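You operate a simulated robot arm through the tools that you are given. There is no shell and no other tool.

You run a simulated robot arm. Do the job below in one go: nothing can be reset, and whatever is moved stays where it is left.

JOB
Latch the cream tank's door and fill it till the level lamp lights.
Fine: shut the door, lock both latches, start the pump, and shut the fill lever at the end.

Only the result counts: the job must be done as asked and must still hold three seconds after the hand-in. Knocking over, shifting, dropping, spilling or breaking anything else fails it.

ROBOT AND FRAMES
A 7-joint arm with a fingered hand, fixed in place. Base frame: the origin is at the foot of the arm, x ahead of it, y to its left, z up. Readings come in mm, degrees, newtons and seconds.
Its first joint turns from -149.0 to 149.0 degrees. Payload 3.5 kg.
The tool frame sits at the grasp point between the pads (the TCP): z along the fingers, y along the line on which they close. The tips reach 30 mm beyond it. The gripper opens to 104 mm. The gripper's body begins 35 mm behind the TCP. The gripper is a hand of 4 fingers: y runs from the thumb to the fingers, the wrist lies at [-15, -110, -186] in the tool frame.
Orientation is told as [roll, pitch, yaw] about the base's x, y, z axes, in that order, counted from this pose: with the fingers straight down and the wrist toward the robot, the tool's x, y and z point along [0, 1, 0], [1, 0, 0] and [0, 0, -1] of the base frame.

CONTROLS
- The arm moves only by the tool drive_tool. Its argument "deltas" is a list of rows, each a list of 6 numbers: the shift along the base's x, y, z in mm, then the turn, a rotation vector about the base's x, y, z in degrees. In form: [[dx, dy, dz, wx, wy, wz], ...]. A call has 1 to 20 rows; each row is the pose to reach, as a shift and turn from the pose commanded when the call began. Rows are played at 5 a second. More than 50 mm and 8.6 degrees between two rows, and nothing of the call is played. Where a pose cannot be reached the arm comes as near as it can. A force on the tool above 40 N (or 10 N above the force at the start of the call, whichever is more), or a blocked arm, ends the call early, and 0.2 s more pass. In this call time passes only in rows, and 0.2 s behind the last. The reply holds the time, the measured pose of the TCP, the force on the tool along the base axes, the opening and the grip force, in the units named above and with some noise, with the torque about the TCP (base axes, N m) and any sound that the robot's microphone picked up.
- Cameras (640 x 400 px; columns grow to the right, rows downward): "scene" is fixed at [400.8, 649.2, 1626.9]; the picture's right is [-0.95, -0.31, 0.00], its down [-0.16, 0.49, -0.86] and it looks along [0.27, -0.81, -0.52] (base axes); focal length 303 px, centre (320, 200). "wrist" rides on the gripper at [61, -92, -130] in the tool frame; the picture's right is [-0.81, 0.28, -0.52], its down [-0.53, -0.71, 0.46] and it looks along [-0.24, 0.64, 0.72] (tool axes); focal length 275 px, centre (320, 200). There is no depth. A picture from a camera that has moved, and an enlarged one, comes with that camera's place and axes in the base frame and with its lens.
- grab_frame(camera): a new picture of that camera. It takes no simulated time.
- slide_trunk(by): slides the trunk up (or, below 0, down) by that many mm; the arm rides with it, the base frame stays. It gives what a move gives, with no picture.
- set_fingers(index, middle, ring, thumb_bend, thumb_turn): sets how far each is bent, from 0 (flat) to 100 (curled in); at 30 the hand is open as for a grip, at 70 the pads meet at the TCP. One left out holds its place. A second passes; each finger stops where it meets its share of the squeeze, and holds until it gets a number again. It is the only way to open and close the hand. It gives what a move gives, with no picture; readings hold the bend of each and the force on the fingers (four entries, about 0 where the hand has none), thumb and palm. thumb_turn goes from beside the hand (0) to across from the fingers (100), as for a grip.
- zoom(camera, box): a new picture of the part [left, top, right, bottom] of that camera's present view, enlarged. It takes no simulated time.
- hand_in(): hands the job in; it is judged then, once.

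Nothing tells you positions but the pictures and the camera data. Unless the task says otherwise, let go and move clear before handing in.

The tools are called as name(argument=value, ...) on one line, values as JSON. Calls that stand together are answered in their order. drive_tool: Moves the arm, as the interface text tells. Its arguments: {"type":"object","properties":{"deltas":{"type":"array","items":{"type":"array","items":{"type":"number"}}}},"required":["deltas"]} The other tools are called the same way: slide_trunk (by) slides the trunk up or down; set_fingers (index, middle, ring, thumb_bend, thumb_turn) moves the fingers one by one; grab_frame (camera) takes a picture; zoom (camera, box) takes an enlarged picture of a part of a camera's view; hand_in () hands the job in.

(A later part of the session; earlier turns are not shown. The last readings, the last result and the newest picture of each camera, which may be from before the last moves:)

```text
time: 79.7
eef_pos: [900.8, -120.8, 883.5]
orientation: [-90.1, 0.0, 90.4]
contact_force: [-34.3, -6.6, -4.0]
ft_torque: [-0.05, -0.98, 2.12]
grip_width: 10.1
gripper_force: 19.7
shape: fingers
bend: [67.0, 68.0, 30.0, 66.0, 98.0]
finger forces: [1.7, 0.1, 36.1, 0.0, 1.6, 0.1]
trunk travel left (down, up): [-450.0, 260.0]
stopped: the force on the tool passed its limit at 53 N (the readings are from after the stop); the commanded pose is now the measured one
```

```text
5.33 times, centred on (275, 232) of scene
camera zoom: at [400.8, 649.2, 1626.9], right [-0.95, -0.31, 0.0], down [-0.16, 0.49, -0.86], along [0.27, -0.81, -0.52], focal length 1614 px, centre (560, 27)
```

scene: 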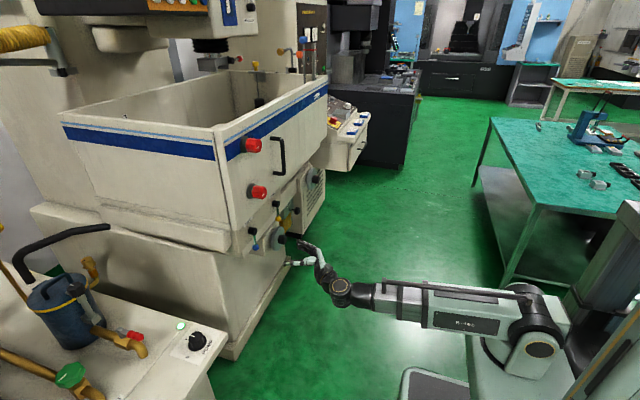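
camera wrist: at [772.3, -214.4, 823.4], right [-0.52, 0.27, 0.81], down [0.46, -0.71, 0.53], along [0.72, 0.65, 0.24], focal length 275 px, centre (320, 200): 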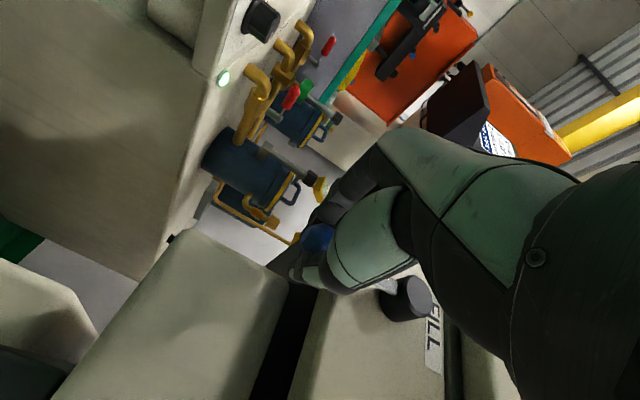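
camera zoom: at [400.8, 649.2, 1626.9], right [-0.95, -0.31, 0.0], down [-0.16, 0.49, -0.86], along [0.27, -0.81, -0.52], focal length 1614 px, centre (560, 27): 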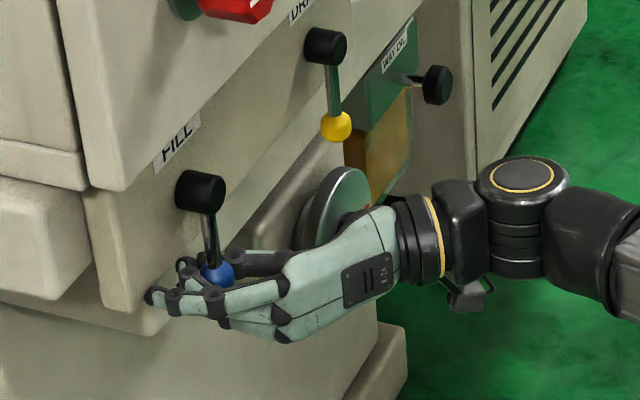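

The ring finger's tip (still straight) is pressing on the panel. I'll ease back a few mm and curl it too.

drive_tool(deltas=[[-3, 0, 0, 0, 0, 0], [-7, 0, 0, 0, 0, 0]])

set_fingers(ring=68, index=68, middle=68, thumb_bend=68)

zoom(camera="wrist", box=[240, 180, 480, 330])

zoom(camera="scene", box=[225, 215, 305, 265])

```text
time: 80.3
eef_pos: [899.7, -121.9, 882.4]
orientation: [-89.8, -0.1, 90.2]
contact_force: [-4.6, -0.6, 0.0]
ft_torque: [-0.13, -0.27, 0.51]
grip_width: 10.9
gripper_force: 6.9
shape: fingers
bend: [67.0, 68.0, 29.0, 66.0, 98.0]
finger forces: [1.8, 0.0, 8.8, 0.0, 2.5, 0.0]
trunk travel left (down, up): [-450.0, 260.0]
```

```text
time: 81.3
eef_pos: [897.2, -119.9, 881.4]
orientation: [-90.0, 0.1, 90.2]
contact_force: [-6.7, 4.9, 0.0]
ft_torque: [-0.15, -0.43, 0.69]
grip_width: 12.1
gripper_force: 8.1
shape: fingers
bend: [66.0, 68.0, 33.0, 66.0, 97.0]
finger forces: [2.6, 0.0, 11.6, 0.0, 1.9, 0.1]
trunk travel left (down, up): [-450.0, 260.0]
```

```text
2.67 times, centred on (360, 255) of wrist
camera zoom: at [768.6, -213.3, 822.2], right [-0.52, 0.27, 0.81], down [0.46, -0.71, 0.53], along [0.72, 0.65, 0.24], focal length 734 px, centre (213, 53)
```

zoom: 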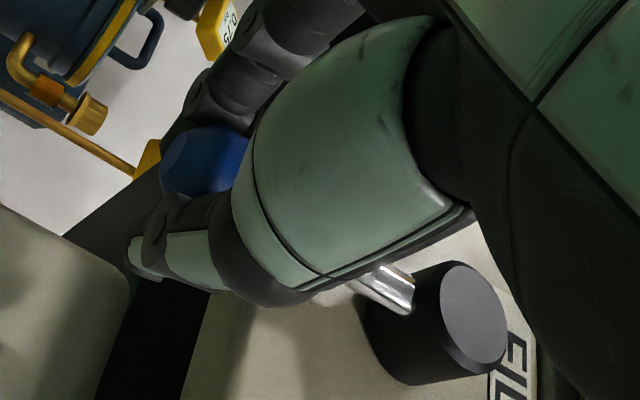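

```text
8.00 times, centred on (265, 240) of scene
camera zoom: at [400.8, 649.2, 1626.9], right [-0.95, -0.31, 0.0], down [-0.16, 0.49, -0.86], along [0.27, -0.81, -0.52], focal length 2421 px, centre (760, -120)
```

zoom: 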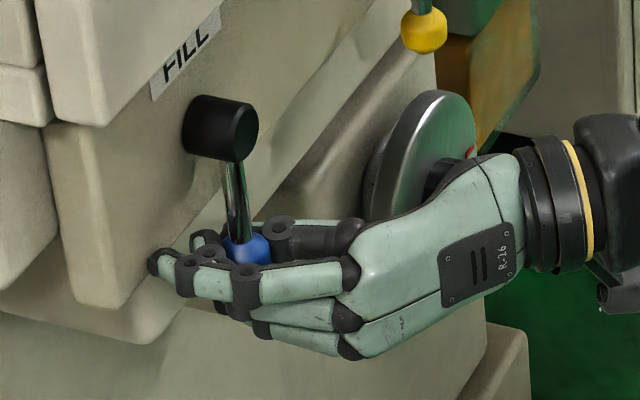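

Ring finger still touches the panel; easing back another 8 mm and curling again.

drive_tool(deltas=[[-4, 0, 0, 0, 0, 0], [-8, 0, 0, 0, 0, 0]])

set_fingers(ring=60)

zoom(camera="wrist", box=[240, 180, 480, 330])

zoom(camera="scene", box=[225, 215, 305, 265])

```text
time: 81.9
eef_pos: [891.4, -122.1, 880.7]
orientation: [-89.9, 0.0, 90.2]
contact_force: [11.5, 0.2, 1.7]
ft_torque: [0.03, -0.08, -0.03]
grip_width: 15.7
gripper_force: 5.5
shape: fingers
bend: [63.0, 67.0, 41.0, 65.0, 97.0]
finger forces: [5.1, 3.2, 0.0, 0.0, 2.7, 0.1]
trunk travel left (down, up): [-450.0, 260.0]
```

```text
time: 82.9
eef_pos: [889.5, -120.8, 879.9]
orientation: [-89.9, -0.1, 90.2]
contact_force: [10.2, 0.6, 1.3]
ft_torque: [0.0, -0.03, 0.0]
grip_width: 16.3
gripper_force: 5.0
shape: fingers
bend: [63.0, 67.0, 60.0, 65.0, 97.0]
finger forces: [4.0, 2.4, 0.1, 0.0, 3.2, 0.0]
trunk travel left (down, up): [-450.0, 260.0]
```

```text
2.67 times, centred on (360, 255) of wrist
camera zoom: at [761.3, -214.4, 821.0], right [-0.52, 0.27, 0.81], down [0.46, -0.71, 0.53], along [0.72, 0.65, 0.24], focal length 734 px, centre (213, 53)
```

zoom: 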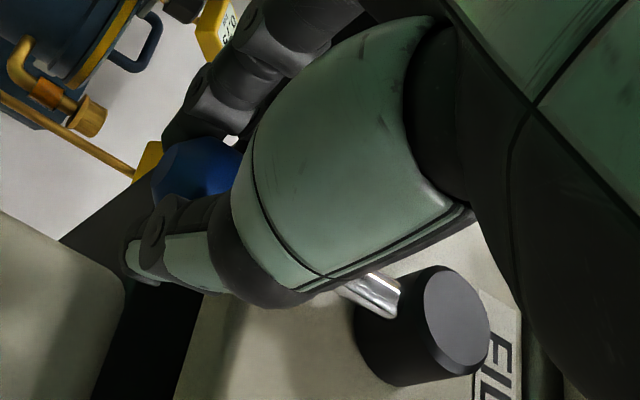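

```text
8.00 times, centred on (265, 240) of scene
camera zoom: at [400.8, 649.2, 1626.9], right [-0.95, -0.31, 0.0], down [-0.16, 0.49, -0.86], along [0.27, -0.81, -0.52], focal length 2421 px, centre (760, -120)
```

zoom: 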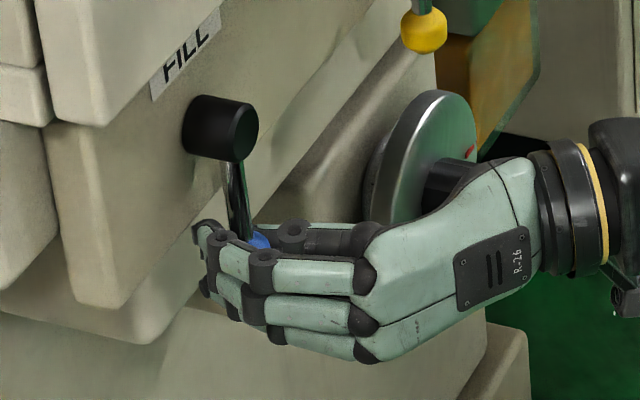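

The ball is now well held by index, middle and thumb. Swinging it 10° to the left (+y) about the hub to test.

drive_tool(deltas=[[2, 3.3, 0.1, 2.5, 0, 0], [3, 6.5, 0.3, 5, 0, 0], [3, 9.8, 0.6, 7.5, 0, 0], [3, 13, 1.1, 10, 0, 0]])

zoom(camera="wrist", box=[240, 180, 480, 330])

zoom(camera="scene", box=[225, 215, 305, 265])

```text
time: 83.9
eef_pos: [894.1, -108.1, 881.0]
orientation: [-89.9, -9.9, 90.2]
contact_force: [-1.4, -2.4, -1.5]
ft_torque: [0.02, 0.01, -0.05]
grip_width: 15.3
gripper_force: 3.4
shape: fingers
bend: [65.0, 67.0, 60.0, 64.0, 97.0]
finger forces: [2.1, 0.5, 0.0, 0.0, 3.5, 0.0]
trunk travel left (down, up): [-450.0, 260.0]
```

```text
2.67 times, centred on (360, 255) of wrist
camera zoom: at [764.0, -188.7, 807.3], right [-0.52, 0.13, 0.85], down [0.46, -0.79, 0.4], along [0.72, 0.6, 0.35], focal length 734 px, centre (213, 53)
```

zoom: 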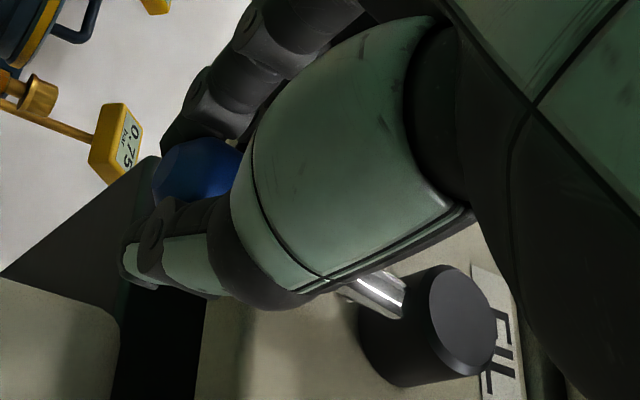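

```text
8.00 times, centred on (265, 240) of scene
camera zoom: at [400.8, 649.2, 1626.9], right [-0.95, -0.31, 0.0], down [-0.16, 0.49, -0.86], along [0.27, -0.81, -0.52], focal length 2421 px, centre (760, -120)
```

zoom: 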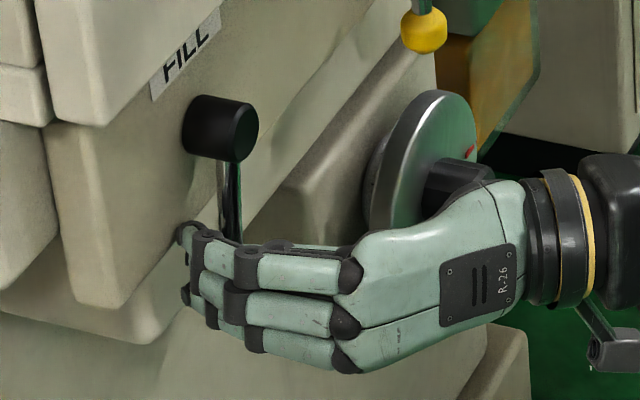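

The lever moves freely this way. Continuing the arc to about 52°.

drive_tool(deltas=[[0, 7.6, 1.8, 6, 0, 0], [0, 15, 4.3, 12, 0, 0], [0, 22.1, 7.6, 18, 0, 0], [0, 28.8, 11.6, 24, 0, 0], [0, 35, 16.3, 30, 0, 0], [0, 40.7, 21.7, 36, 0, 0], [0, 45.8, 27.5, 42, 0, 0]])

zoom(camera="scene", box=[225, 205, 305, 255])

zoom(camera="scene", box=[180, 50, 340, 150])

grab_frame(camera="wrist")

```text
time: 85.5
eef_pos: [894.8, -62.2, 909.2]
orientation: [-90.2, -52.1, 90.3]
contact_force: [-4.4, -1.0, -5.8]
ft_torque: [-0.06, 0.13, 0.07]
grip_width: 14.5
gripper_force: 10.0
shape: fingers
bend: [68.0, 68.0, 60.0, 63.0, 97.0]
finger forces: [13.7, 0.4, 0.0, 0.1, 6.0, 0.1]
trunk travel left (down, up): [-450.0, 260.0]
```

```text
8.00 times, centred on (265, 230) of scene
camera zoom: at [400.8, 649.2, 1626.9], right [-0.95, -0.31, 0.0], down [-0.16, 0.49, -0.86], along [0.27, -0.81, -0.52], focal length 2421 px, centre (760, -40)
```

zoom: 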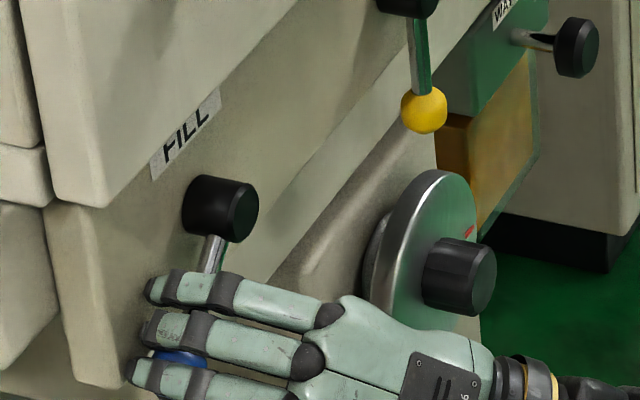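

```text
4.00 times, centred on (260, 100) of scene
camera zoom: at [400.8, 649.2, 1626.9], right [-0.95, -0.31, 0.0], down [-0.16, 0.49, -0.86], along [0.27, -0.81, -0.52], focal length 1210 px, centre (560, 600)
```

zoom: 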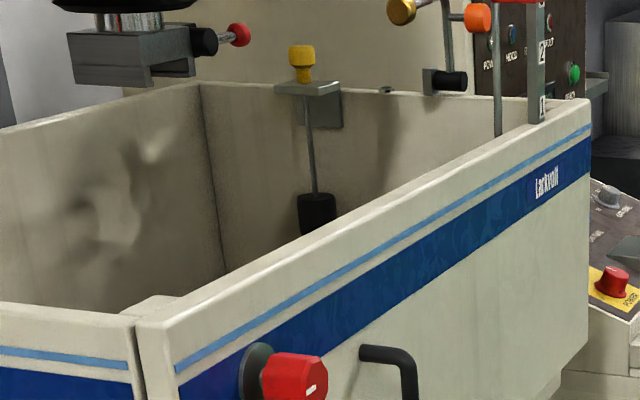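

```text
taken
camera wrist: at [763.7, -71.4, 800.7], right [-0.52, -0.47, 0.71], down [0.46, -0.86, -0.23], along [0.72, 0.21, 0.66], focal length 275 px, centre (320, 200)
```

wrist: 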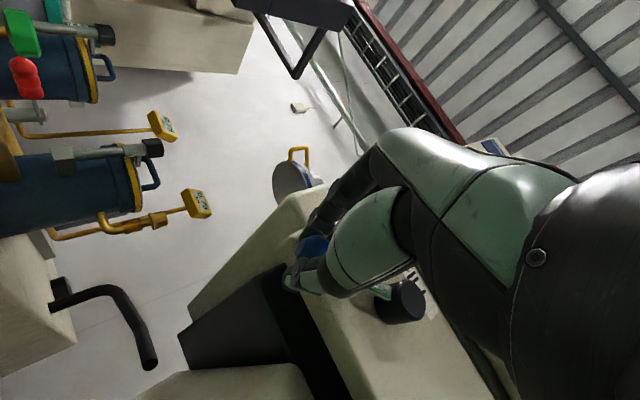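

Halfway; no lamp yet. Continuing the arc toward horizontal (fully open).

drive_tool(deltas=[[0, 4.5, 6.4, 6, 0, 0], [0, 8.3, 13.2, 12, 0, 0], [0, 11.3, 20.4, 18, 0, 0], [0, 13.6, 27.9, 24, 0, 0], [0, 15.1, 35.5, 30, 0, 0], [0, 15.7, 42, 35, 0, 0]])

zoom(camera="scene", box=[225, 195, 305, 245])

zoom(camera="scene", box=[180, 50, 340, 150])

grab_frame(camera="wrist")

```text
time: 86.9
eef_pos: [893.2, -45.7, 953.2]
orientation: [-97.3, -87.2, 97.4]
contact_force: [-15.5, -2.7, -7.6]
ft_torque: [-0.1, 0.76, 0.02]
grip_width: 22.5
gripper_force: 11.3
shape: fingers
bend: [68.0, 68.0, 60.0, 59.0, 98.0]
finger forces: [0.0, 0.0, 0.0, 0.0, 23.2, 0.1]
trunk travel left (down, up): [-450.0, 260.0]
```

```text
8.00 times, centred on (265, 220) of scene
camera zoom: at [400.8, 649.2, 1626.9], right [-0.95, -0.31, 0.0], down [-0.16, 0.49, -0.86], along [0.27, -0.81, -0.52], focal length 2421 px, centre (760, 40)
```

zoom: 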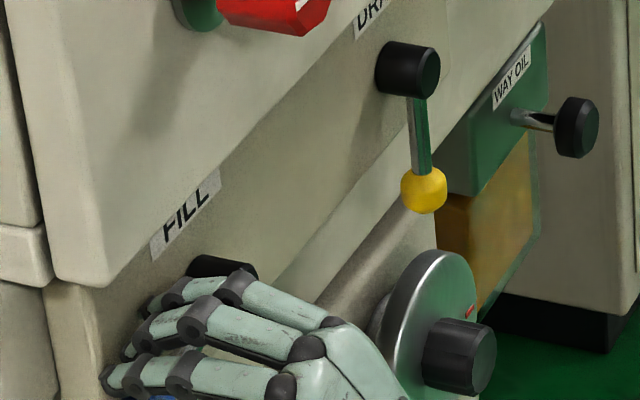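

```text
4.00 times, centred on (260, 100) of scene
camera zoom: at [400.8, 649.2, 1626.9], right [-0.95, -0.31, 0.0], down [-0.16, 0.49, -0.86], along [0.27, -0.81, -0.52], focal length 1210 px, centre (560, 600)
```

zoom: 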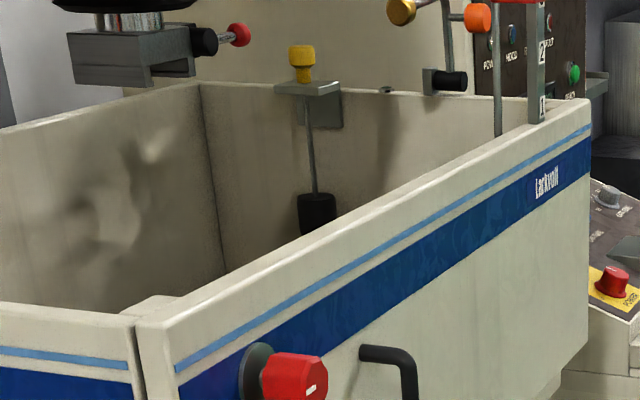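

```text
taken
camera wrist: at [762.7, 9.0, 858.9], right [-0.52, -0.8, 0.31], down [0.46, -0.57, -0.68], along [0.72, -0.21, 0.66], focal length 275 px, centre (320, 200)
```

wrist: 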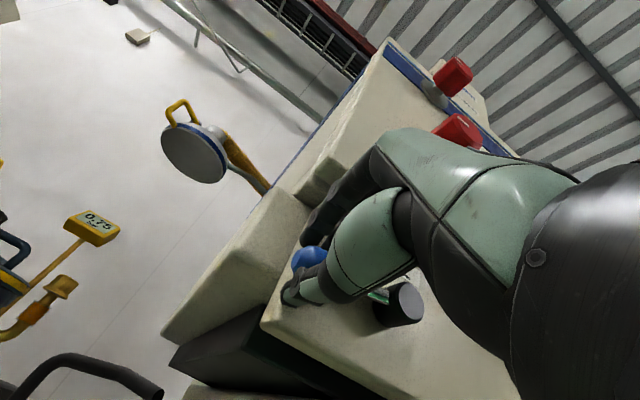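

The lever is now nearly horizontal and up against its stop – FILL open. Holding the ball and letting time pass while I watch the rim lamp and the inside.

drive_tool(deltas=[[0, 0, -2, 0, 0, 0], [0, 0, -2, 0, 0, 0], [0, 0, -2, 0, 0, 0], [0, 0, -2, 0, 0, 0], [0, 0, -2, 0, 0, 0]])

zoom(camera="scene", box=[246, 60, 310, 100])

grab_frame(camera="scene")

```text
time: 88.1
eef_pos: [892.8, -47.0, 950.2]
orientation: [-95.8, -87.0, 95.9]
contact_force: [-23.6, -1.3, -7.3]
ft_torque: [-0.03, 0.92, 0.05]
grip_width: 19.8
gripper_force: 14.5
shape: fingers
bend: [68.0, 68.0, 60.0, 61.0, 98.0]
finger forces: [0.0, 0.0, 0.1, 0.0, 28.8, 0.0]
trunk travel left (down, up): [-450.0, 260.0]
```

```text
10.00 times, centred on (278, 80) of scene
camera zoom: at [400.8, 649.2, 1626.9], right [-0.95, -0.31, 0.0], down [-0.16, 0.49, -0.86], along [0.27, -0.81, -0.52], focal length 3026 px, centre (740, 1400)
```

zoom: 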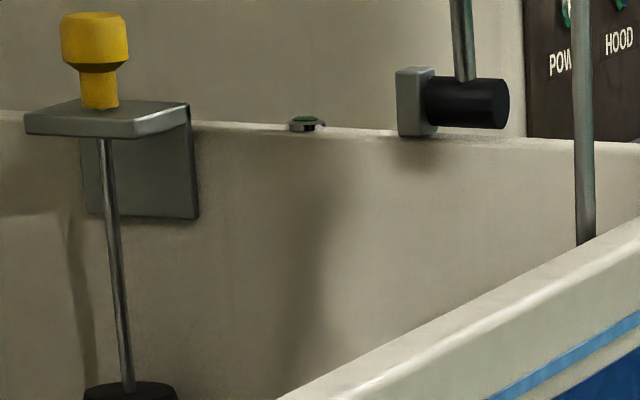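

```text
taken
```

scene: 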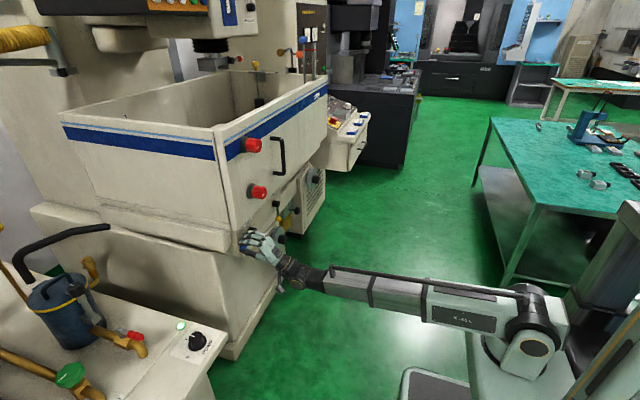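

Thumb presses the panel a little, so I ease back 3 mm while waiting two seconds.

drive_tool(deltas=[[-1.5, 0, 0, 0, 0, 0], [-3, 0, 0, 0, 0, 0], [-3, 0, 0, 0, 0, 0], [-3, 0, 0, 0, 0, 0], [-3, 0, 0, 0, 0, 0], [-3, 0, 0, 0, 0, 0], [-3, 0, 0, 0, 0, 0], [-3, 0, 0, 0, 0, 0], [-3, 0, 0, 0, 0, 0]])

zoom(camera="scene", box=[180, 50, 340, 150])

zoom(camera="scene", box=[256, 60, 296, 85])

zoom(camera="wrist", box=[40, 180, 440, 400])

```text
time: 90.1
eef_pos: [891.6, -46.6, 947.9]
orientation: [-93.3, -86.9, 93.3]
contact_force: [5.1, -2.4, -5.7]
ft_torque: [-0.03, 0.04, -0.08]
grip_width: 18.1
gripper_force: 3.8
shape: fingers
bend: [68.0, 68.0, 60.0, 61.0, 98.0]
finger forces: [0.4, 0.0, 0.1, 0.0, 6.8, 0.0]
trunk travel left (down, up): [-450.0, 260.0]
```

```text
4.00 times, centred on (260, 100) of scene
camera zoom: at [400.8, 649.2, 1626.9], right [-0.95, -0.31, 0.0], down [-0.16, 0.49, -0.86], along [0.27, -0.81, -0.52], focal length 1210 px, centre (560, 600)
```

zoom: 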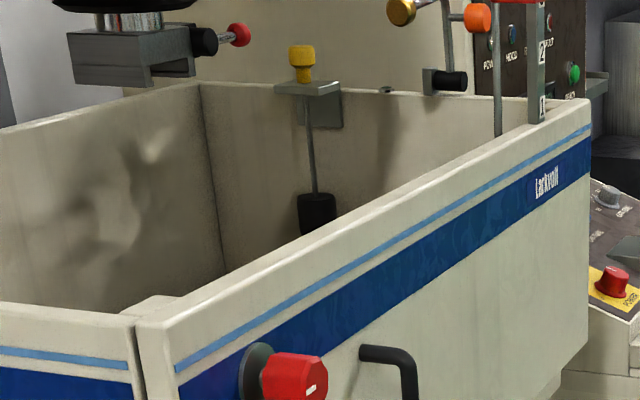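

```text
16.00 times, centred on (276, 72) of scene
camera zoom: at [400.8, 649.2, 1626.9], right [-0.95, -0.31, 0.0], down [-0.16, 0.49, -0.86], along [0.27, -0.81, -0.52], focal length 4841 px, centre (1024, 2240)
```

zoom: 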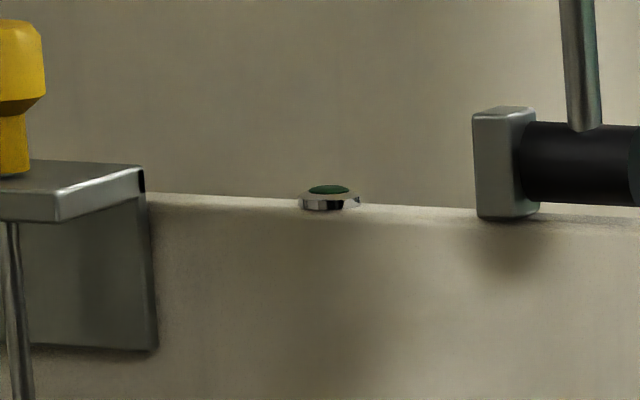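

```text
1.60 times, centred on (240, 290) of wrist
camera zoom: at [761.8, 8.6, 854.9], right [-0.52, -0.8, 0.32], down [0.46, -0.57, -0.68], along [0.72, -0.21, 0.66], focal length 440 px, centre (448, 56)
```

zoom: 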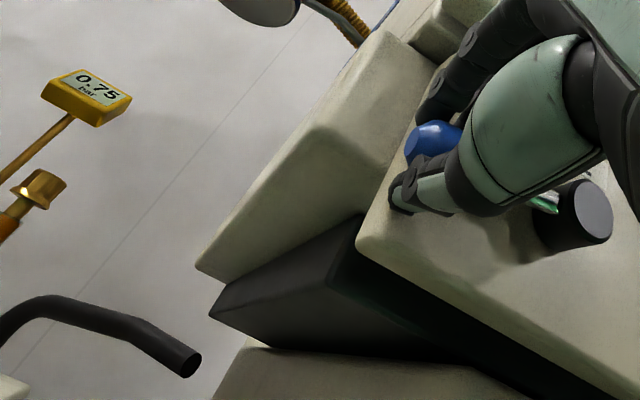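

Still holding it open; no lamp yet. Waiting four more seconds.

drive_tool(deltas=[[0, 0, 1, 0, 0, 0], [0, 0, 2, 0, 0, 0], [0, 0, 2, 0, 0, 0], [0, 0, 2, 0, 0, 0], [0, 0, 2, 0, 0, 0], [0, 0, 2, 0, 0, 0], [0, 0, 2, 0, 0, 0], [0, 0, 2, 0, 0, 0], [0, 0, 2, 0, 0, 0], [0, 0, 2, 0, 0, 0], [0, 0, 2, 0, 0, 0], [0, 0, 2, 0, 0, 0], [0, 0, 2, 0, 0, 0], [0, 0, 2, 0, 0, 0], [0, 0, 2, 0, 0, 0], [0, 0, 2, 0, 0, 0], [0, 0, 2, 0, 0, 0], [0, 0, 2, 0, 0, 0], [0, 0, 2, 0, 0, 0], [0, 0, 2, 0, 0, 0]])

zoom(camera="scene", box=[180, 50, 340, 150])

zoom(camera="scene", box=[256, 60, 296, 85])

```text
time: 94.3
eef_pos: [890.9, -46.6, 949.5]
orientation: [-92.9, -87.0, 93.0]
contact_force: [5.2, -2.1, -8.4]
ft_torque: [-0.06, 0.07, -0.02]
grip_width: 20.0
gripper_force: 5.1
shape: fingers
bend: [68.0, 68.0, 60.0, 59.0, 98.0]
finger forces: [0.1, 0.1, 0.1, 0.0, 9.5, 0.0]
trunk travel left (down, up): [-450.0, 260.0]
```

```text
4.00 times, centred on (260, 100) of scene
camera zoom: at [400.8, 649.2, 1626.9], right [-0.95, -0.31, 0.0], down [-0.16, 0.49, -0.86], along [0.27, -0.81, -0.52], focal length 1210 px, centre (560, 600)
```

zoom: 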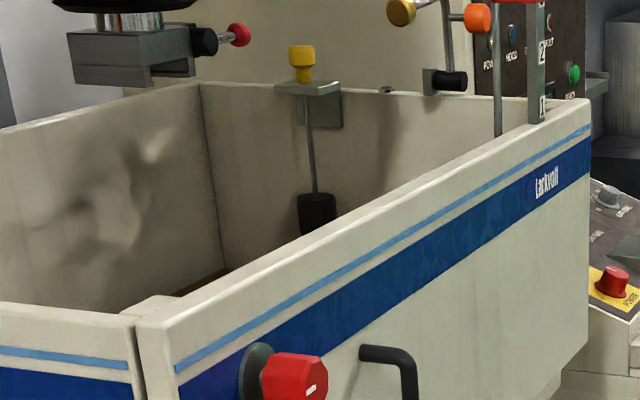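

```text
16.00 times, centred on (276, 72) of scene
camera zoom: at [400.8, 649.2, 1626.9], right [-0.95, -0.31, 0.0], down [-0.16, 0.49, -0.86], along [0.27, -0.81, -0.52], focal length 4841 px, centre (1024, 2240)
```

zoom: 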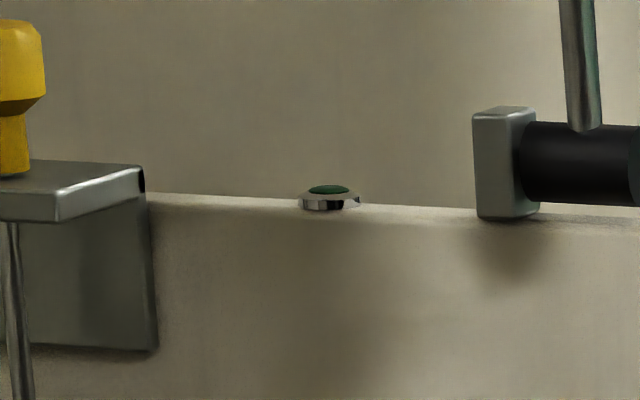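

A brownish liquid surface has just come into view at the tank's inner corner – it is filling. Waiting more.

drive_tool(deltas=[[0, 0, 0, 0, 0, 0], [0, 0, 0, 0, 0, 0], [0, 0, 0, 0, 0, 0], [0, 0, 0, 0, 0, 0], [0, 0, 0, 0, 0, 0], [0, 0, 0, 0, 0, 0], [0, 0, 0, 0, 0, 0], [0, 0, 0, 0, 0, 0], [0, 0, 0, 0, 0, 0], [0, 0, 0, 0, 0, 0], [0, 0, 0, 0, 0, 0], [0, 0, 0, 0, 0, 0], [0, 0, 0, 0, 0, 0], [0, 0, 0, 0, 0, 0], [0, 0, 0, 0, 0, 0]])

zoom(camera="scene", box=[180, 50, 340, 150])

zoom(camera="scene", box=[200, 90, 280, 140])

```text
time: 97.5
eef_pos: [891.3, -47.4, 950.9]
orientation: [-93.0, -87.0, 92.9]
contact_force: [5.4, -1.9, -8.1]
ft_torque: [-0.1, 0.06, -0.07]
grip_width: 19.7
gripper_force: 4.8
shape: fingers
bend: [68.0, 68.0, 60.0, 59.0, 98.0]
finger forces: [0.0, 0.0, 0.0, 0.0, 9.6, 0.1]
trunk travel left (down, up): [-450.0, 260.0]
```

```text
4.00 times, centred on (260, 100) of scene
camera zoom: at [400.8, 649.2, 1626.9], right [-0.95, -0.31, 0.0], down [-0.16, 0.49, -0.86], along [0.27, -0.81, -0.52], focal length 1210 px, centre (560, 600)
```

zoom: 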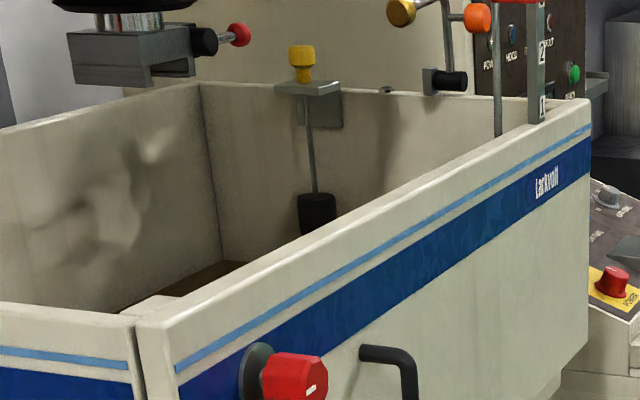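

```text
8.00 times, centred on (240, 115) of scene
camera zoom: at [400.8, 649.2, 1626.9], right [-0.95, -0.31, 0.0], down [-0.16, 0.49, -0.86], along [0.27, -0.81, -0.52], focal length 2421 px, centre (960, 880)
```

zoom: 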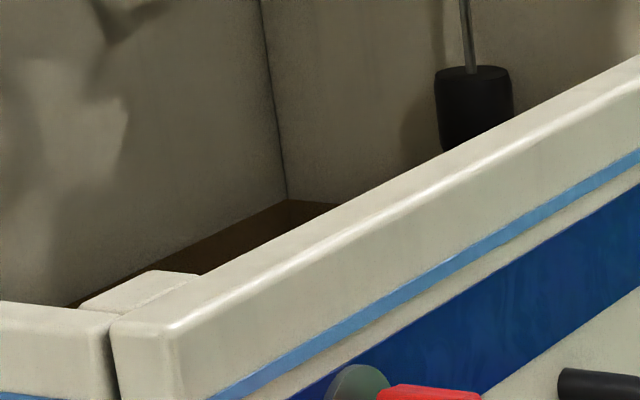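

The level is rising visibly (~6 mm/s). Waiting three more seconds, then checking again.

drive_tool(deltas=[[0, 0, 0, 0, 0, 0], [0, 0, 0, 0, 0, 0], [0, 0, 0, 0, 0, 0], [0, 0, 0, 0, 0, 0], [0, 0, 0, 0, 0, 0], [0, 0, 0, 0, 0, 0], [0, 0, 0, 0, 0, 0], [0, 0, 0, 0, 0, 0], [0, 0, 0, 0, 0, 0], [0, 0, 0, 0, 0, 0], [0, 0, 0, 0, 0, 0], [0, 0, 0, 0, 0, 0], [0, 0, 0, 0, 0, 0], [0, 0, 0, 0, 0, 0], [0, 0, 0, 0, 0, 0]])

zoom(camera="scene", box=[180, 50, 340, 150])

```text
time: 100.7
eef_pos: [891.0, -46.7, 949.9]
orientation: [-92.9, -87.0, 93.0]
contact_force: [5.2, -1.8, -8.8]
ft_torque: [-0.07, 0.1, -0.05]
grip_width: 19.7
gripper_force: 4.7
shape: fingers
bend: [68.0, 68.0, 60.0, 59.0, 98.0]
finger forces: [0.0, 0.0, 0.0, 0.0, 9.6, 0.0]
trunk travel left (down, up): [-450.0, 260.0]
```

```text
4.00 times, centred on (260, 100) of scene
camera zoom: at [400.8, 649.2, 1626.9], right [-0.95, -0.31, 0.0], down [-0.16, 0.49, -0.86], along [0.27, -0.81, -0.52], focal length 1210 px, centre (560, 600)
```

zoom: 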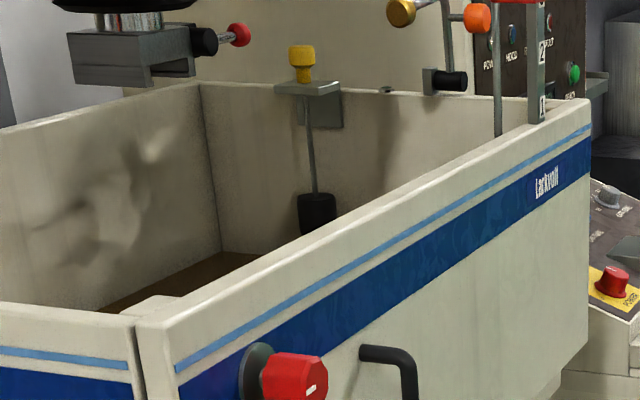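

Liquid keeps rising, about 7 s below the float. Waiting three more seconds.

drive_tool(deltas=[[0, 0, 0, 0, 0, 0], [0, 0, 0, 0, 0, 0], [0, 0, 0, 0, 0, 0], [0, 0, 0, 0, 0, 0], [0, 0, 0, 0, 0, 0], [0, 0, 0, 0, 0, 0], [0, 0, 0, 0, 0, 0], [0, 0, 0, 0, 0, 0], [0, 0, 0, 0, 0, 0], [0, 0, 0, 0, 0, 0], [0, 0, 0, 0, 0, 0], [0, 0, 0, 0, 0, 0], [0, 0, 0, 0, 0, 0], [0, 0, 0, 0, 0, 0], [0, 0, 0, 0, 0, 0]])

zoom(camera="scene", box=[180, 50, 340, 150])

```text
time: 103.9
eef_pos: [891.0, -45.9, 949.6]
orientation: [-92.9, -87.0, 93.1]
contact_force: [5.0, -2.2, -9.5]
ft_torque: [-0.08, 0.08, -0.08]
grip_width: 19.8
gripper_force: 4.6
shape: fingers
bend: [68.0, 68.0, 60.0, 59.0, 98.0]
finger forces: [0.0, 0.0, 0.0, 0.0, 9.6, 0.1]
trunk travel left (down, up): [-450.0, 260.0]
```

```text
4.00 times, centred on (260, 100) of scene
camera zoom: at [400.8, 649.2, 1626.9], right [-0.95, -0.31, 0.0], down [-0.16, 0.49, -0.86], along [0.27, -0.81, -0.52], focal length 1210 px, centre (560, 600)
```

zoom: 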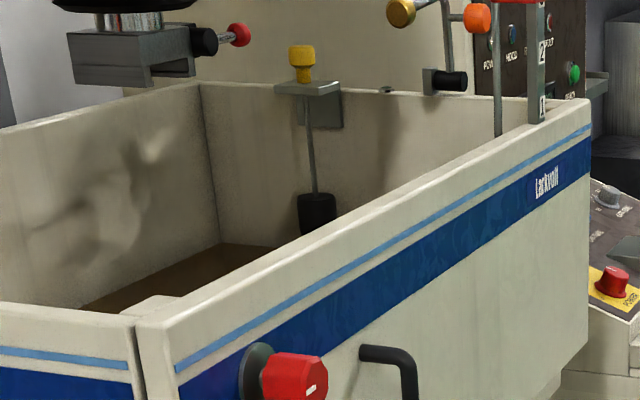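

Level at the corner keeps climbing; the lamp is still dark. Waiting two seconds at a time now.

drive_tool(deltas=[[0, 0, 0, 0, 0, 0], [0, 0, 0, 0, 0, 0], [0, 0, 0, 0, 0, 0], [0, 0, 0, 0, 0, 0], [0, 0, 0, 0, 0, 0], [0, 0, 0, 0, 0, 0], [0, 0, 0, 0, 0, 0], [0, 0, 0, 0, 0, 0], [0, 0, 0, 0, 0, 0], [0, 0, 0, 0, 0, 0]])

zoom(camera="scene", box=[180, 50, 340, 150])

```text
time: 106.1
eef_pos: [890.5, -47.0, 950.7]
orientation: [-92.9, -87.1, 93.0]
contact_force: [4.2, -2.3, -8.6]
ft_torque: [-0.07, 0.1, -0.05]
grip_width: 19.9
gripper_force: 4.7
shape: fingers
bend: [68.0, 68.0, 60.0, 59.0, 98.0]
finger forces: [0.0, 0.0, 0.0, 0.0, 9.5, 0.0]
trunk travel left (down, up): [-450.0, 260.0]
```

```text
4.00 times, centred on (260, 100) of scene
camera zoom: at [400.8, 649.2, 1626.9], right [-0.95, -0.31, 0.0], down [-0.16, 0.49, -0.86], along [0.27, -0.81, -0.52], focal length 1210 px, centre (560, 600)
```

zoom: 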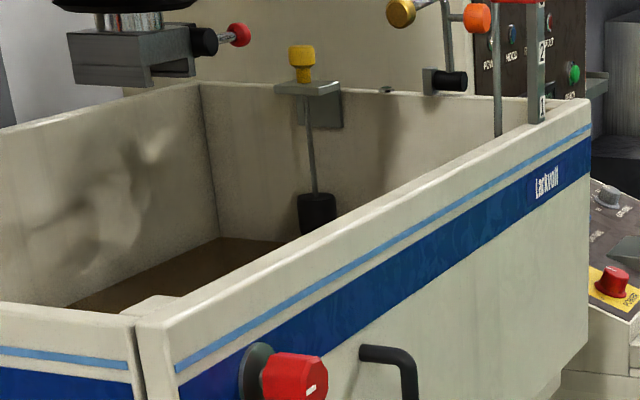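

Rising steadily; lamp still dark. Another two seconds.

drive_tool(deltas=[[0, 0, 0, 0, 0, 0], [0, 0, 0, 0, 0, 0], [0, 0, 0, 0, 0, 0], [0, 0, 0, 0, 0, 0], [0, 0, 0, 0, 0, 0], [0, 0, 0, 0, 0, 0], [0, 0, 0, 0, 0, 0], [0, 0, 0, 0, 0, 0], [0, 0, 0, 0, 0, 0], [0, 0, 0, 0, 0, 0]])

zoom(camera="scene", box=[180, 50, 340, 150])

```text
time: 108.3
eef_pos: [891.3, -46.6, 951.3]
orientation: [-93.0, -87.0, 93.0]
contact_force: [4.6, -1.6, -8.8]
ft_torque: [-0.09, 0.07, -0.04]
grip_width: 19.6
gripper_force: 5.1
shape: fingers
bend: [68.0, 68.0, 60.0, 59.0, 98.0]
finger forces: [0.1, 0.1, 0.0, 0.0, 9.6, 0.0]
trunk travel left (down, up): [-450.0, 260.0]
```

```text
4.00 times, centred on (260, 100) of scene
camera zoom: at [400.8, 649.2, 1626.9], right [-0.95, -0.31, 0.0], down [-0.16, 0.49, -0.86], along [0.27, -0.81, -0.52], focal length 1210 px, centre (560, 600)
```

zoom: 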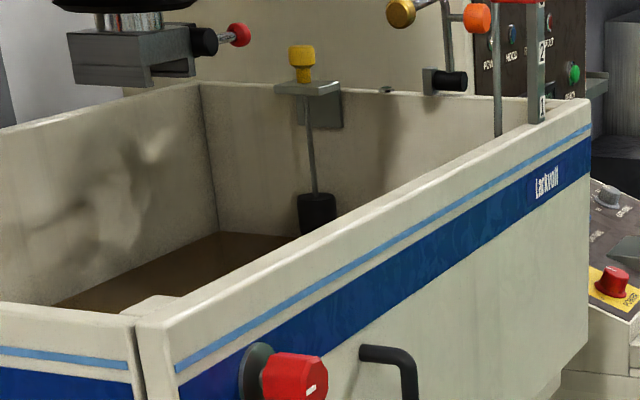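

The liquid line is nearing the float's bottom. Another two seconds.

drive_tool(deltas=[[0, 0, 0, 0, 0, 0], [0, 0, 0, 0, 0, 0], [0, 0, 0, 0, 0, 0], [0, 0, 0, 0, 0, 0], [0, 0, 0, 0, 0, 0], [0, 0, 0, 0, 0, 0], [0, 0, 0, 0, 0, 0], [0, 0, 0, 0, 0, 0], [0, 0, 0, 0, 0, 0], [0, 0, 0, 0, 0, 0]])

zoom(camera="scene", box=[180, 50, 340, 150])

```text
time: 110.5
eef_pos: [891.7, -46.4, 949.5]
orientation: [-92.9, -87.0, 93.0]
contact_force: [5.4, -1.6, -8.9]
ft_torque: [-0.06, 0.09, -0.04]
grip_width: 19.5
gripper_force: 4.6
shape: fingers
bend: [68.0, 68.0, 60.0, 59.0, 98.0]
finger forces: [0.1, 0.0, 0.1, 0.0, 9.6, 0.0]
trunk travel left (down, up): [-450.0, 260.0]
```

```text
4.00 times, centred on (260, 100) of scene
camera zoom: at [400.8, 649.2, 1626.9], right [-0.95, -0.31, 0.0], down [-0.16, 0.49, -0.86], along [0.27, -0.81, -0.52], focal length 1210 px, centre (560, 600)
```

zoom: 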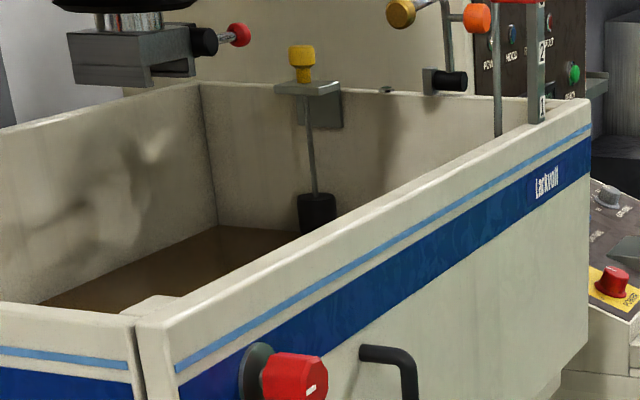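

The surface is now at the float. Shorter waits from here.

drive_tool(deltas=[[0, 0, 0, 0, 0, 0], [0, 0, 0, 0, 0, 0], [0, 0, 0, 0, 0, 0], [0, 0, 0, 0, 0, 0], [0, 0, 0, 0, 0, 0], [0, 0, 0, 0, 0, 0], [0, 0, 0, 0, 0, 0]])

zoom(camera="scene", box=[180, 50, 340, 150])

```text
time: 112.1
eef_pos: [891.1, -45.8, 949.6]
orientation: [-92.9, -87.0, 92.9]
contact_force: [3.8, -3.2, -8.5]
ft_torque: [-0.06, 0.05, -0.02]
grip_width: 19.5
gripper_force: 5.2
shape: fingers
bend: [68.0, 68.0, 60.0, 59.0, 98.0]
finger forces: [0.0, 0.0, 0.0, 0.1, 9.7, 0.0]
trunk travel left (down, up): [-450.0, 260.0]
```

```text
4.00 times, centred on (260, 100) of scene
camera zoom: at [400.8, 649.2, 1626.9], right [-0.95, -0.31, 0.0], down [-0.16, 0.49, -0.86], along [0.27, -0.81, -0.52], focal length 1210 px, centre (560, 600)
```

zoom: 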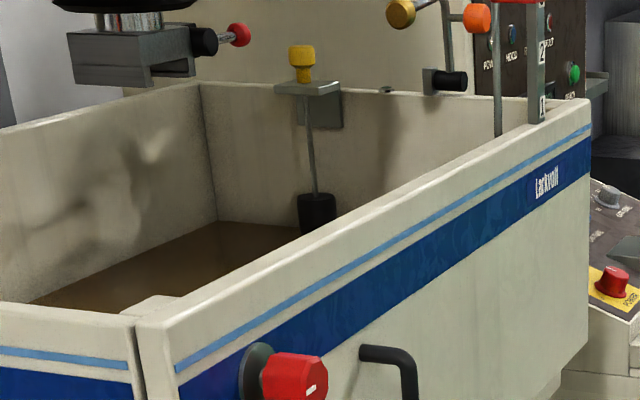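

Lamp still dark, liquid climbing along the float. Waiting 1.6 s more.

drive_tool(deltas=[[0, 0, 0, 0, 0, 0], [0, 0, 0, 0, 0, 0], [0, 0, 0, 0, 0, 0], [0, 0, 0, 0, 0, 0], [0, 0, 0, 0, 0, 0], [0, 0, 0, 0, 0, 0], [0, 0, 0, 0, 0, 0]])

zoom(camera="scene", box=[180, 50, 340, 150])

```text
time: 113.7
eef_pos: [891.5, -45.6, 950.0]
orientation: [-92.9, -86.9, 92.9]
contact_force: [4.9, -2.0, -8.9]
ft_torque: [-0.07, 0.08, -0.08]
grip_width: 19.4
gripper_force: 4.7
shape: fingers
bend: [68.0, 68.0, 60.0, 59.0, 98.0]
finger forces: [0.0, 0.0, 0.0, 0.0, 9.6, 0.1]
trunk travel left (down, up): [-450.0, 260.0]
```

```text
4.00 times, centred on (260, 100) of scene
camera zoom: at [400.8, 649.2, 1626.9], right [-0.95, -0.31, 0.0], down [-0.16, 0.49, -0.86], along [0.27, -0.81, -0.52], focal length 1210 px, centre (560, 600)
```

zoom: 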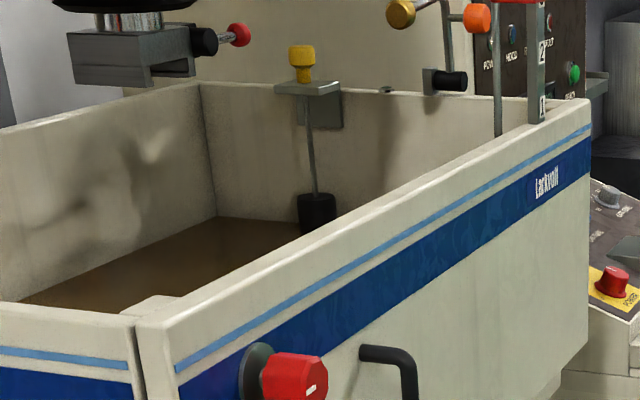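

Still filling, lamp dark. Continuing in ~1.6 s waits.

drive_tool(deltas=[[0, 0, 0, 0, 0, 0], [0, 0, 0, 0, 0, 0], [0, 0, 0, 0, 0, 0], [0, 0, 0, 0, 0, 0], [0, 0, 0, 0, 0, 0], [0, 0, 0, 0, 0, 0], [0, 0, 0, 0, 0, 0]])

zoom(camera="scene", box=[180, 50, 340, 150])

```text
time: 115.3
eef_pos: [892.2, -46.9, 950.8]
orientation: [-93.0, -87.0, 93.0]
contact_force: [3.6, -0.9, -9.2]
ft_torque: [-0.07, 0.09, -0.06]
grip_width: 19.4
gripper_force: 4.5
shape: fingers
bend: [68.0, 68.0, 60.0, 59.0, 98.0]
finger forces: [0.0, 0.0, 0.1, 0.1, 9.5, 0.0]
trunk travel left (down, up): [-450.0, 260.0]
```

```text
4.00 times, centred on (260, 100) of scene
camera zoom: at [400.8, 649.2, 1626.9], right [-0.95, -0.31, 0.0], down [-0.16, 0.49, -0.86], along [0.27, -0.81, -0.52], focal length 1210 px, centre (560, 600)
```

zoom: 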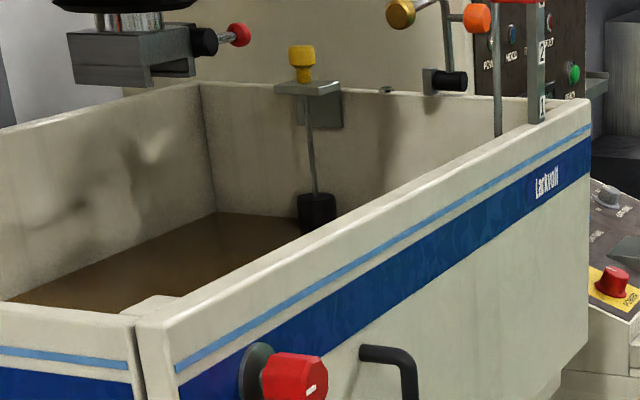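

The float is partly immersed. Next 1.4 s.

drive_tool(deltas=[[0, 0, 0, 0, 0, 0], [0, 0, 0, 0, 0, 0], [0, 0, 0, 0, 0, 0], [0, 0, 0, 0, 0, 0], [0, 0, 0, 0, 0, 0], [0, 0, 0, 0, 0, 0]])

zoom(camera="scene", box=[180, 50, 340, 150])

```text
time: 116.7
eef_pos: [891.4, -47.2, 950.9]
orientation: [-92.9, -86.9, 93.1]
contact_force: [3.1, -2.6, -9.3]
ft_torque: [-0.09, 0.06, -0.06]
grip_width: 19.8
gripper_force: 4.8
shape: fingers
bend: [68.0, 68.0, 60.0, 59.0, 98.0]
finger forces: [0.0, 0.1, 0.1, 0.0, 9.5, 0.0]
trunk travel left (down, up): [-450.0, 260.0]
```

```text
4.00 times, centred on (260, 100) of scene
camera zoom: at [400.8, 649.2, 1626.9], right [-0.95, -0.31, 0.0], down [-0.16, 0.49, -0.86], along [0.27, -0.81, -0.52], focal length 1210 px, centre (560, 600)
```

zoom: 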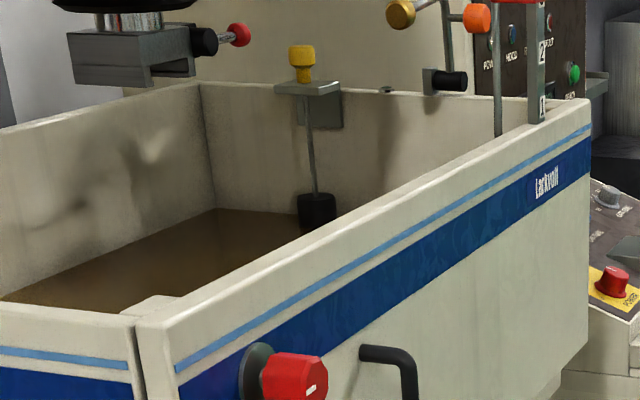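

Lamp remains dark, the level creeps up. Next step.

drive_tool(deltas=[[0, 0, 0, 0, 0, 0], [0, 0, 0, 0, 0, 0], [0, 0, 0, 0, 0, 0], [0, 0, 0, 0, 0, 0], [0, 0, 0, 0, 0, 0], [0, 0, 0, 0, 0, 0], [0, 0, 0, 0, 0, 0]])

zoom(camera="scene", box=[180, 50, 340, 150])

```text
time: 118.3
eef_pos: [890.7, -46.8, 951.2]
orientation: [-93.1, -86.9, 93.2]
contact_force: [5.1, -1.3, -7.7]
ft_torque: [-0.05, 0.08, -0.05]
grip_width: 19.4
gripper_force: 4.8
shape: fingers
bend: [68.0, 68.0, 60.0, 59.0, 98.0]
finger forces: [0.1, 0.0, 0.0, 0.0, 9.5, 0.0]
trunk travel left (down, up): [-450.0, 260.0]
```

```text
4.00 times, centred on (260, 100) of scene
camera zoom: at [400.8, 649.2, 1626.9], right [-0.95, -0.31, 0.0], down [-0.16, 0.49, -0.86], along [0.27, -0.81, -0.52], focal length 1210 px, centre (560, 600)
```

zoom: 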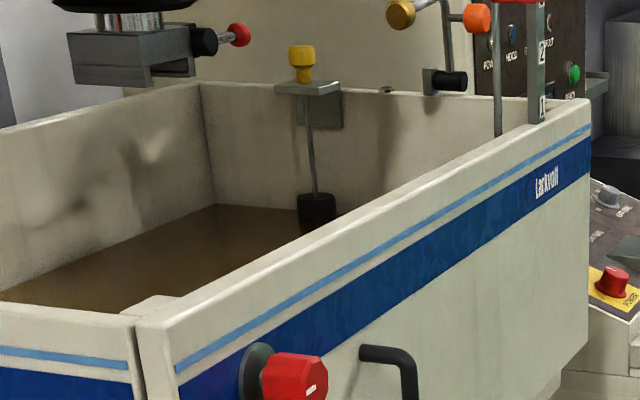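

Still no lamp. Continuing to wait in short intervals.

drive_tool(deltas=[[0, 0, 0, 0, 0, 0], [0, 0, 0, 0, 0, 0], [0, 0, 0, 0, 0, 0], [0, 0, 0, 0, 0, 0], [0, 0, 0, 0, 0, 0], [0, 0, 0, 0, 0, 0], [0, 0, 0, 0, 0, 0]])

zoom(camera="scene", box=[180, 50, 340, 150])

```text
time: 119.9
eef_pos: [891.2, -45.9, 950.6]
orientation: [-93.0, -87.0, 92.9]
contact_force: [3.9, -2.9, -9.3]
ft_torque: [-0.07, 0.09, -0.02]
grip_width: 19.8
gripper_force: 4.6
shape: fingers
bend: [68.0, 68.0, 60.0, 59.0, 98.0]
finger forces: [0.0, 0.1, 0.1, 0.0, 9.6, 0.1]
trunk travel left (down, up): [-450.0, 260.0]
```

```text
4.00 times, centred on (260, 100) of scene
camera zoom: at [400.8, 649.2, 1626.9], right [-0.95, -0.31, 0.0], down [-0.16, 0.49, -0.86], along [0.27, -0.81, -0.52], focal length 1210 px, centre (560, 600)
```

zoom: 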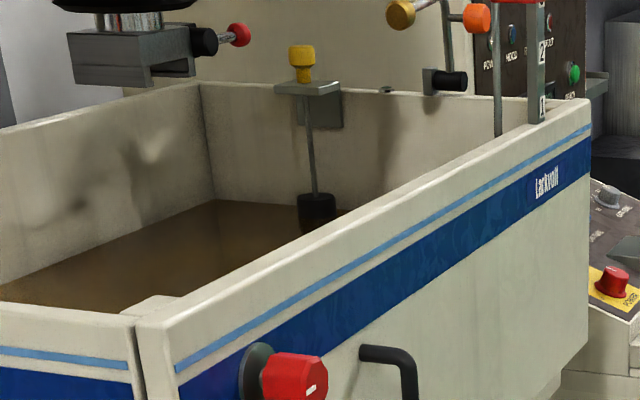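

The float is mostly immersed now. Next short wait.

drive_tool(deltas=[[0, 0, 0, 0, 0, 0], [0, 0, 0, 0, 0, 0], [0, 0, 0, 0, 0, 0], [0, 0, 0, 0, 0, 0], [0, 0, 0, 0, 0, 0], [0, 0, 0, 0, 0, 0]])

zoom(camera="scene", box=[180, 50, 340, 150])

```text
time: 121.3
eef_pos: [891.3, -45.3, 950.6]
orientation: [-93.1, -87.1, 93.0]
contact_force: [3.8, -1.9, -8.6]
ft_torque: [-0.06, 0.09, 0.0]
grip_width: 19.5
gripper_force: 5.1
shape: fingers
bend: [68.0, 68.0, 60.0, 59.0, 98.0]
finger forces: [0.1, 0.1, 0.0, 0.0, 9.6, 0.0]
trunk travel left (down, up): [-450.0, 260.0]
```

```text
4.00 times, centred on (260, 100) of scene
camera zoom: at [400.8, 649.2, 1626.9], right [-0.95, -0.31, 0.0], down [-0.16, 0.49, -0.86], along [0.27, -0.81, -0.52], focal length 1210 px, centre (560, 600)
```

zoom: 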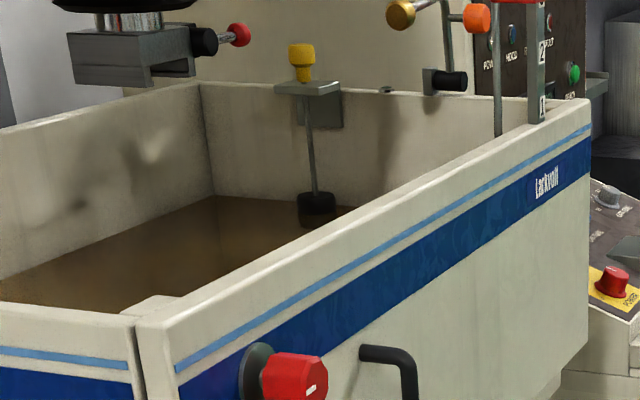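

The yellow float top seems to begin lifting. One second more.

drive_tool(deltas=[[0, 0, 0, 0, 0, 0], [0, 0, 0, 0, 0, 0], [0, 0, 0, 0, 0, 0], [0, 0, 0, 0, 0, 0]])

zoom(camera="scene", box=[180, 50, 340, 150])

```text
time: 122.3
eef_pos: [892.2, -46.7, 950.4]
orientation: [-93.0, -87.0, 93.0]
contact_force: [3.7, -2.4, -9.5]
ft_torque: [-0.09, 0.07, -0.07]
grip_width: 19.7
gripper_force: 4.6
shape: fingers
bend: [68.0, 68.0, 60.0, 59.0, 98.0]
finger forces: [0.0, 0.0, 0.0, 0.0, 9.6, 0.0]
trunk travel left (down, up): [-450.0, 260.0]
```

```text
4.00 times, centred on (260, 100) of scene
camera zoom: at [400.8, 649.2, 1626.9], right [-0.95, -0.31, 0.0], down [-0.16, 0.49, -0.86], along [0.27, -0.81, -0.52], focal length 1210 px, centre (560, 600)
```

zoom: 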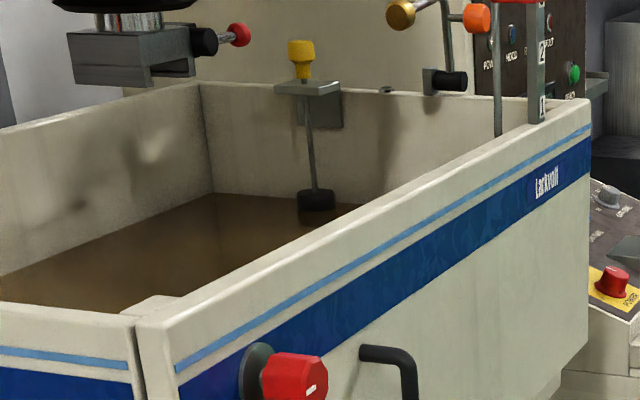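

The float is rising with the liquid. One more second.

drive_tool(deltas=[[0, 0, 0, 0, 0, 0], [0, 0, 0, 0, 0, 0], [0, 0, 0, 0, 0, 0], [0, 0, 0, 0, 0, 0]])

zoom(camera="scene", box=[180, 50, 340, 150])

```text
time: 123.3
eef_pos: [890.4, -46.3, 950.7]
orientation: [-93.0, -87.0, 93.1]
contact_force: [3.8, -1.6, -9.6]
ft_torque: [-0.06, 0.08, -0.06]
grip_width: 19.6
gripper_force: 5.6
shape: fingers
bend: [68.0, 68.0, 60.0, 59.0, 98.0]
finger forces: [0.0, 0.1, 0.1, 0.1, 9.6, 0.0]
trunk travel left (down, up): [-450.0, 260.0]
```

```text
4.00 times, centred on (260, 100) of scene
camera zoom: at [400.8, 649.2, 1626.9], right [-0.95, -0.31, 0.0], down [-0.16, 0.49, -0.86], along [0.27, -0.81, -0.52], focal length 1210 px, centre (560, 600)
```

zoom: 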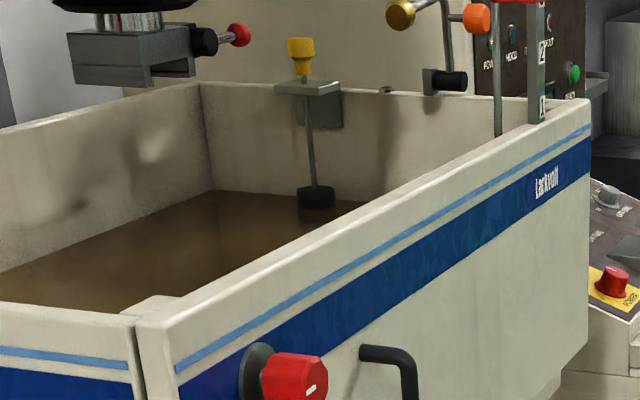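

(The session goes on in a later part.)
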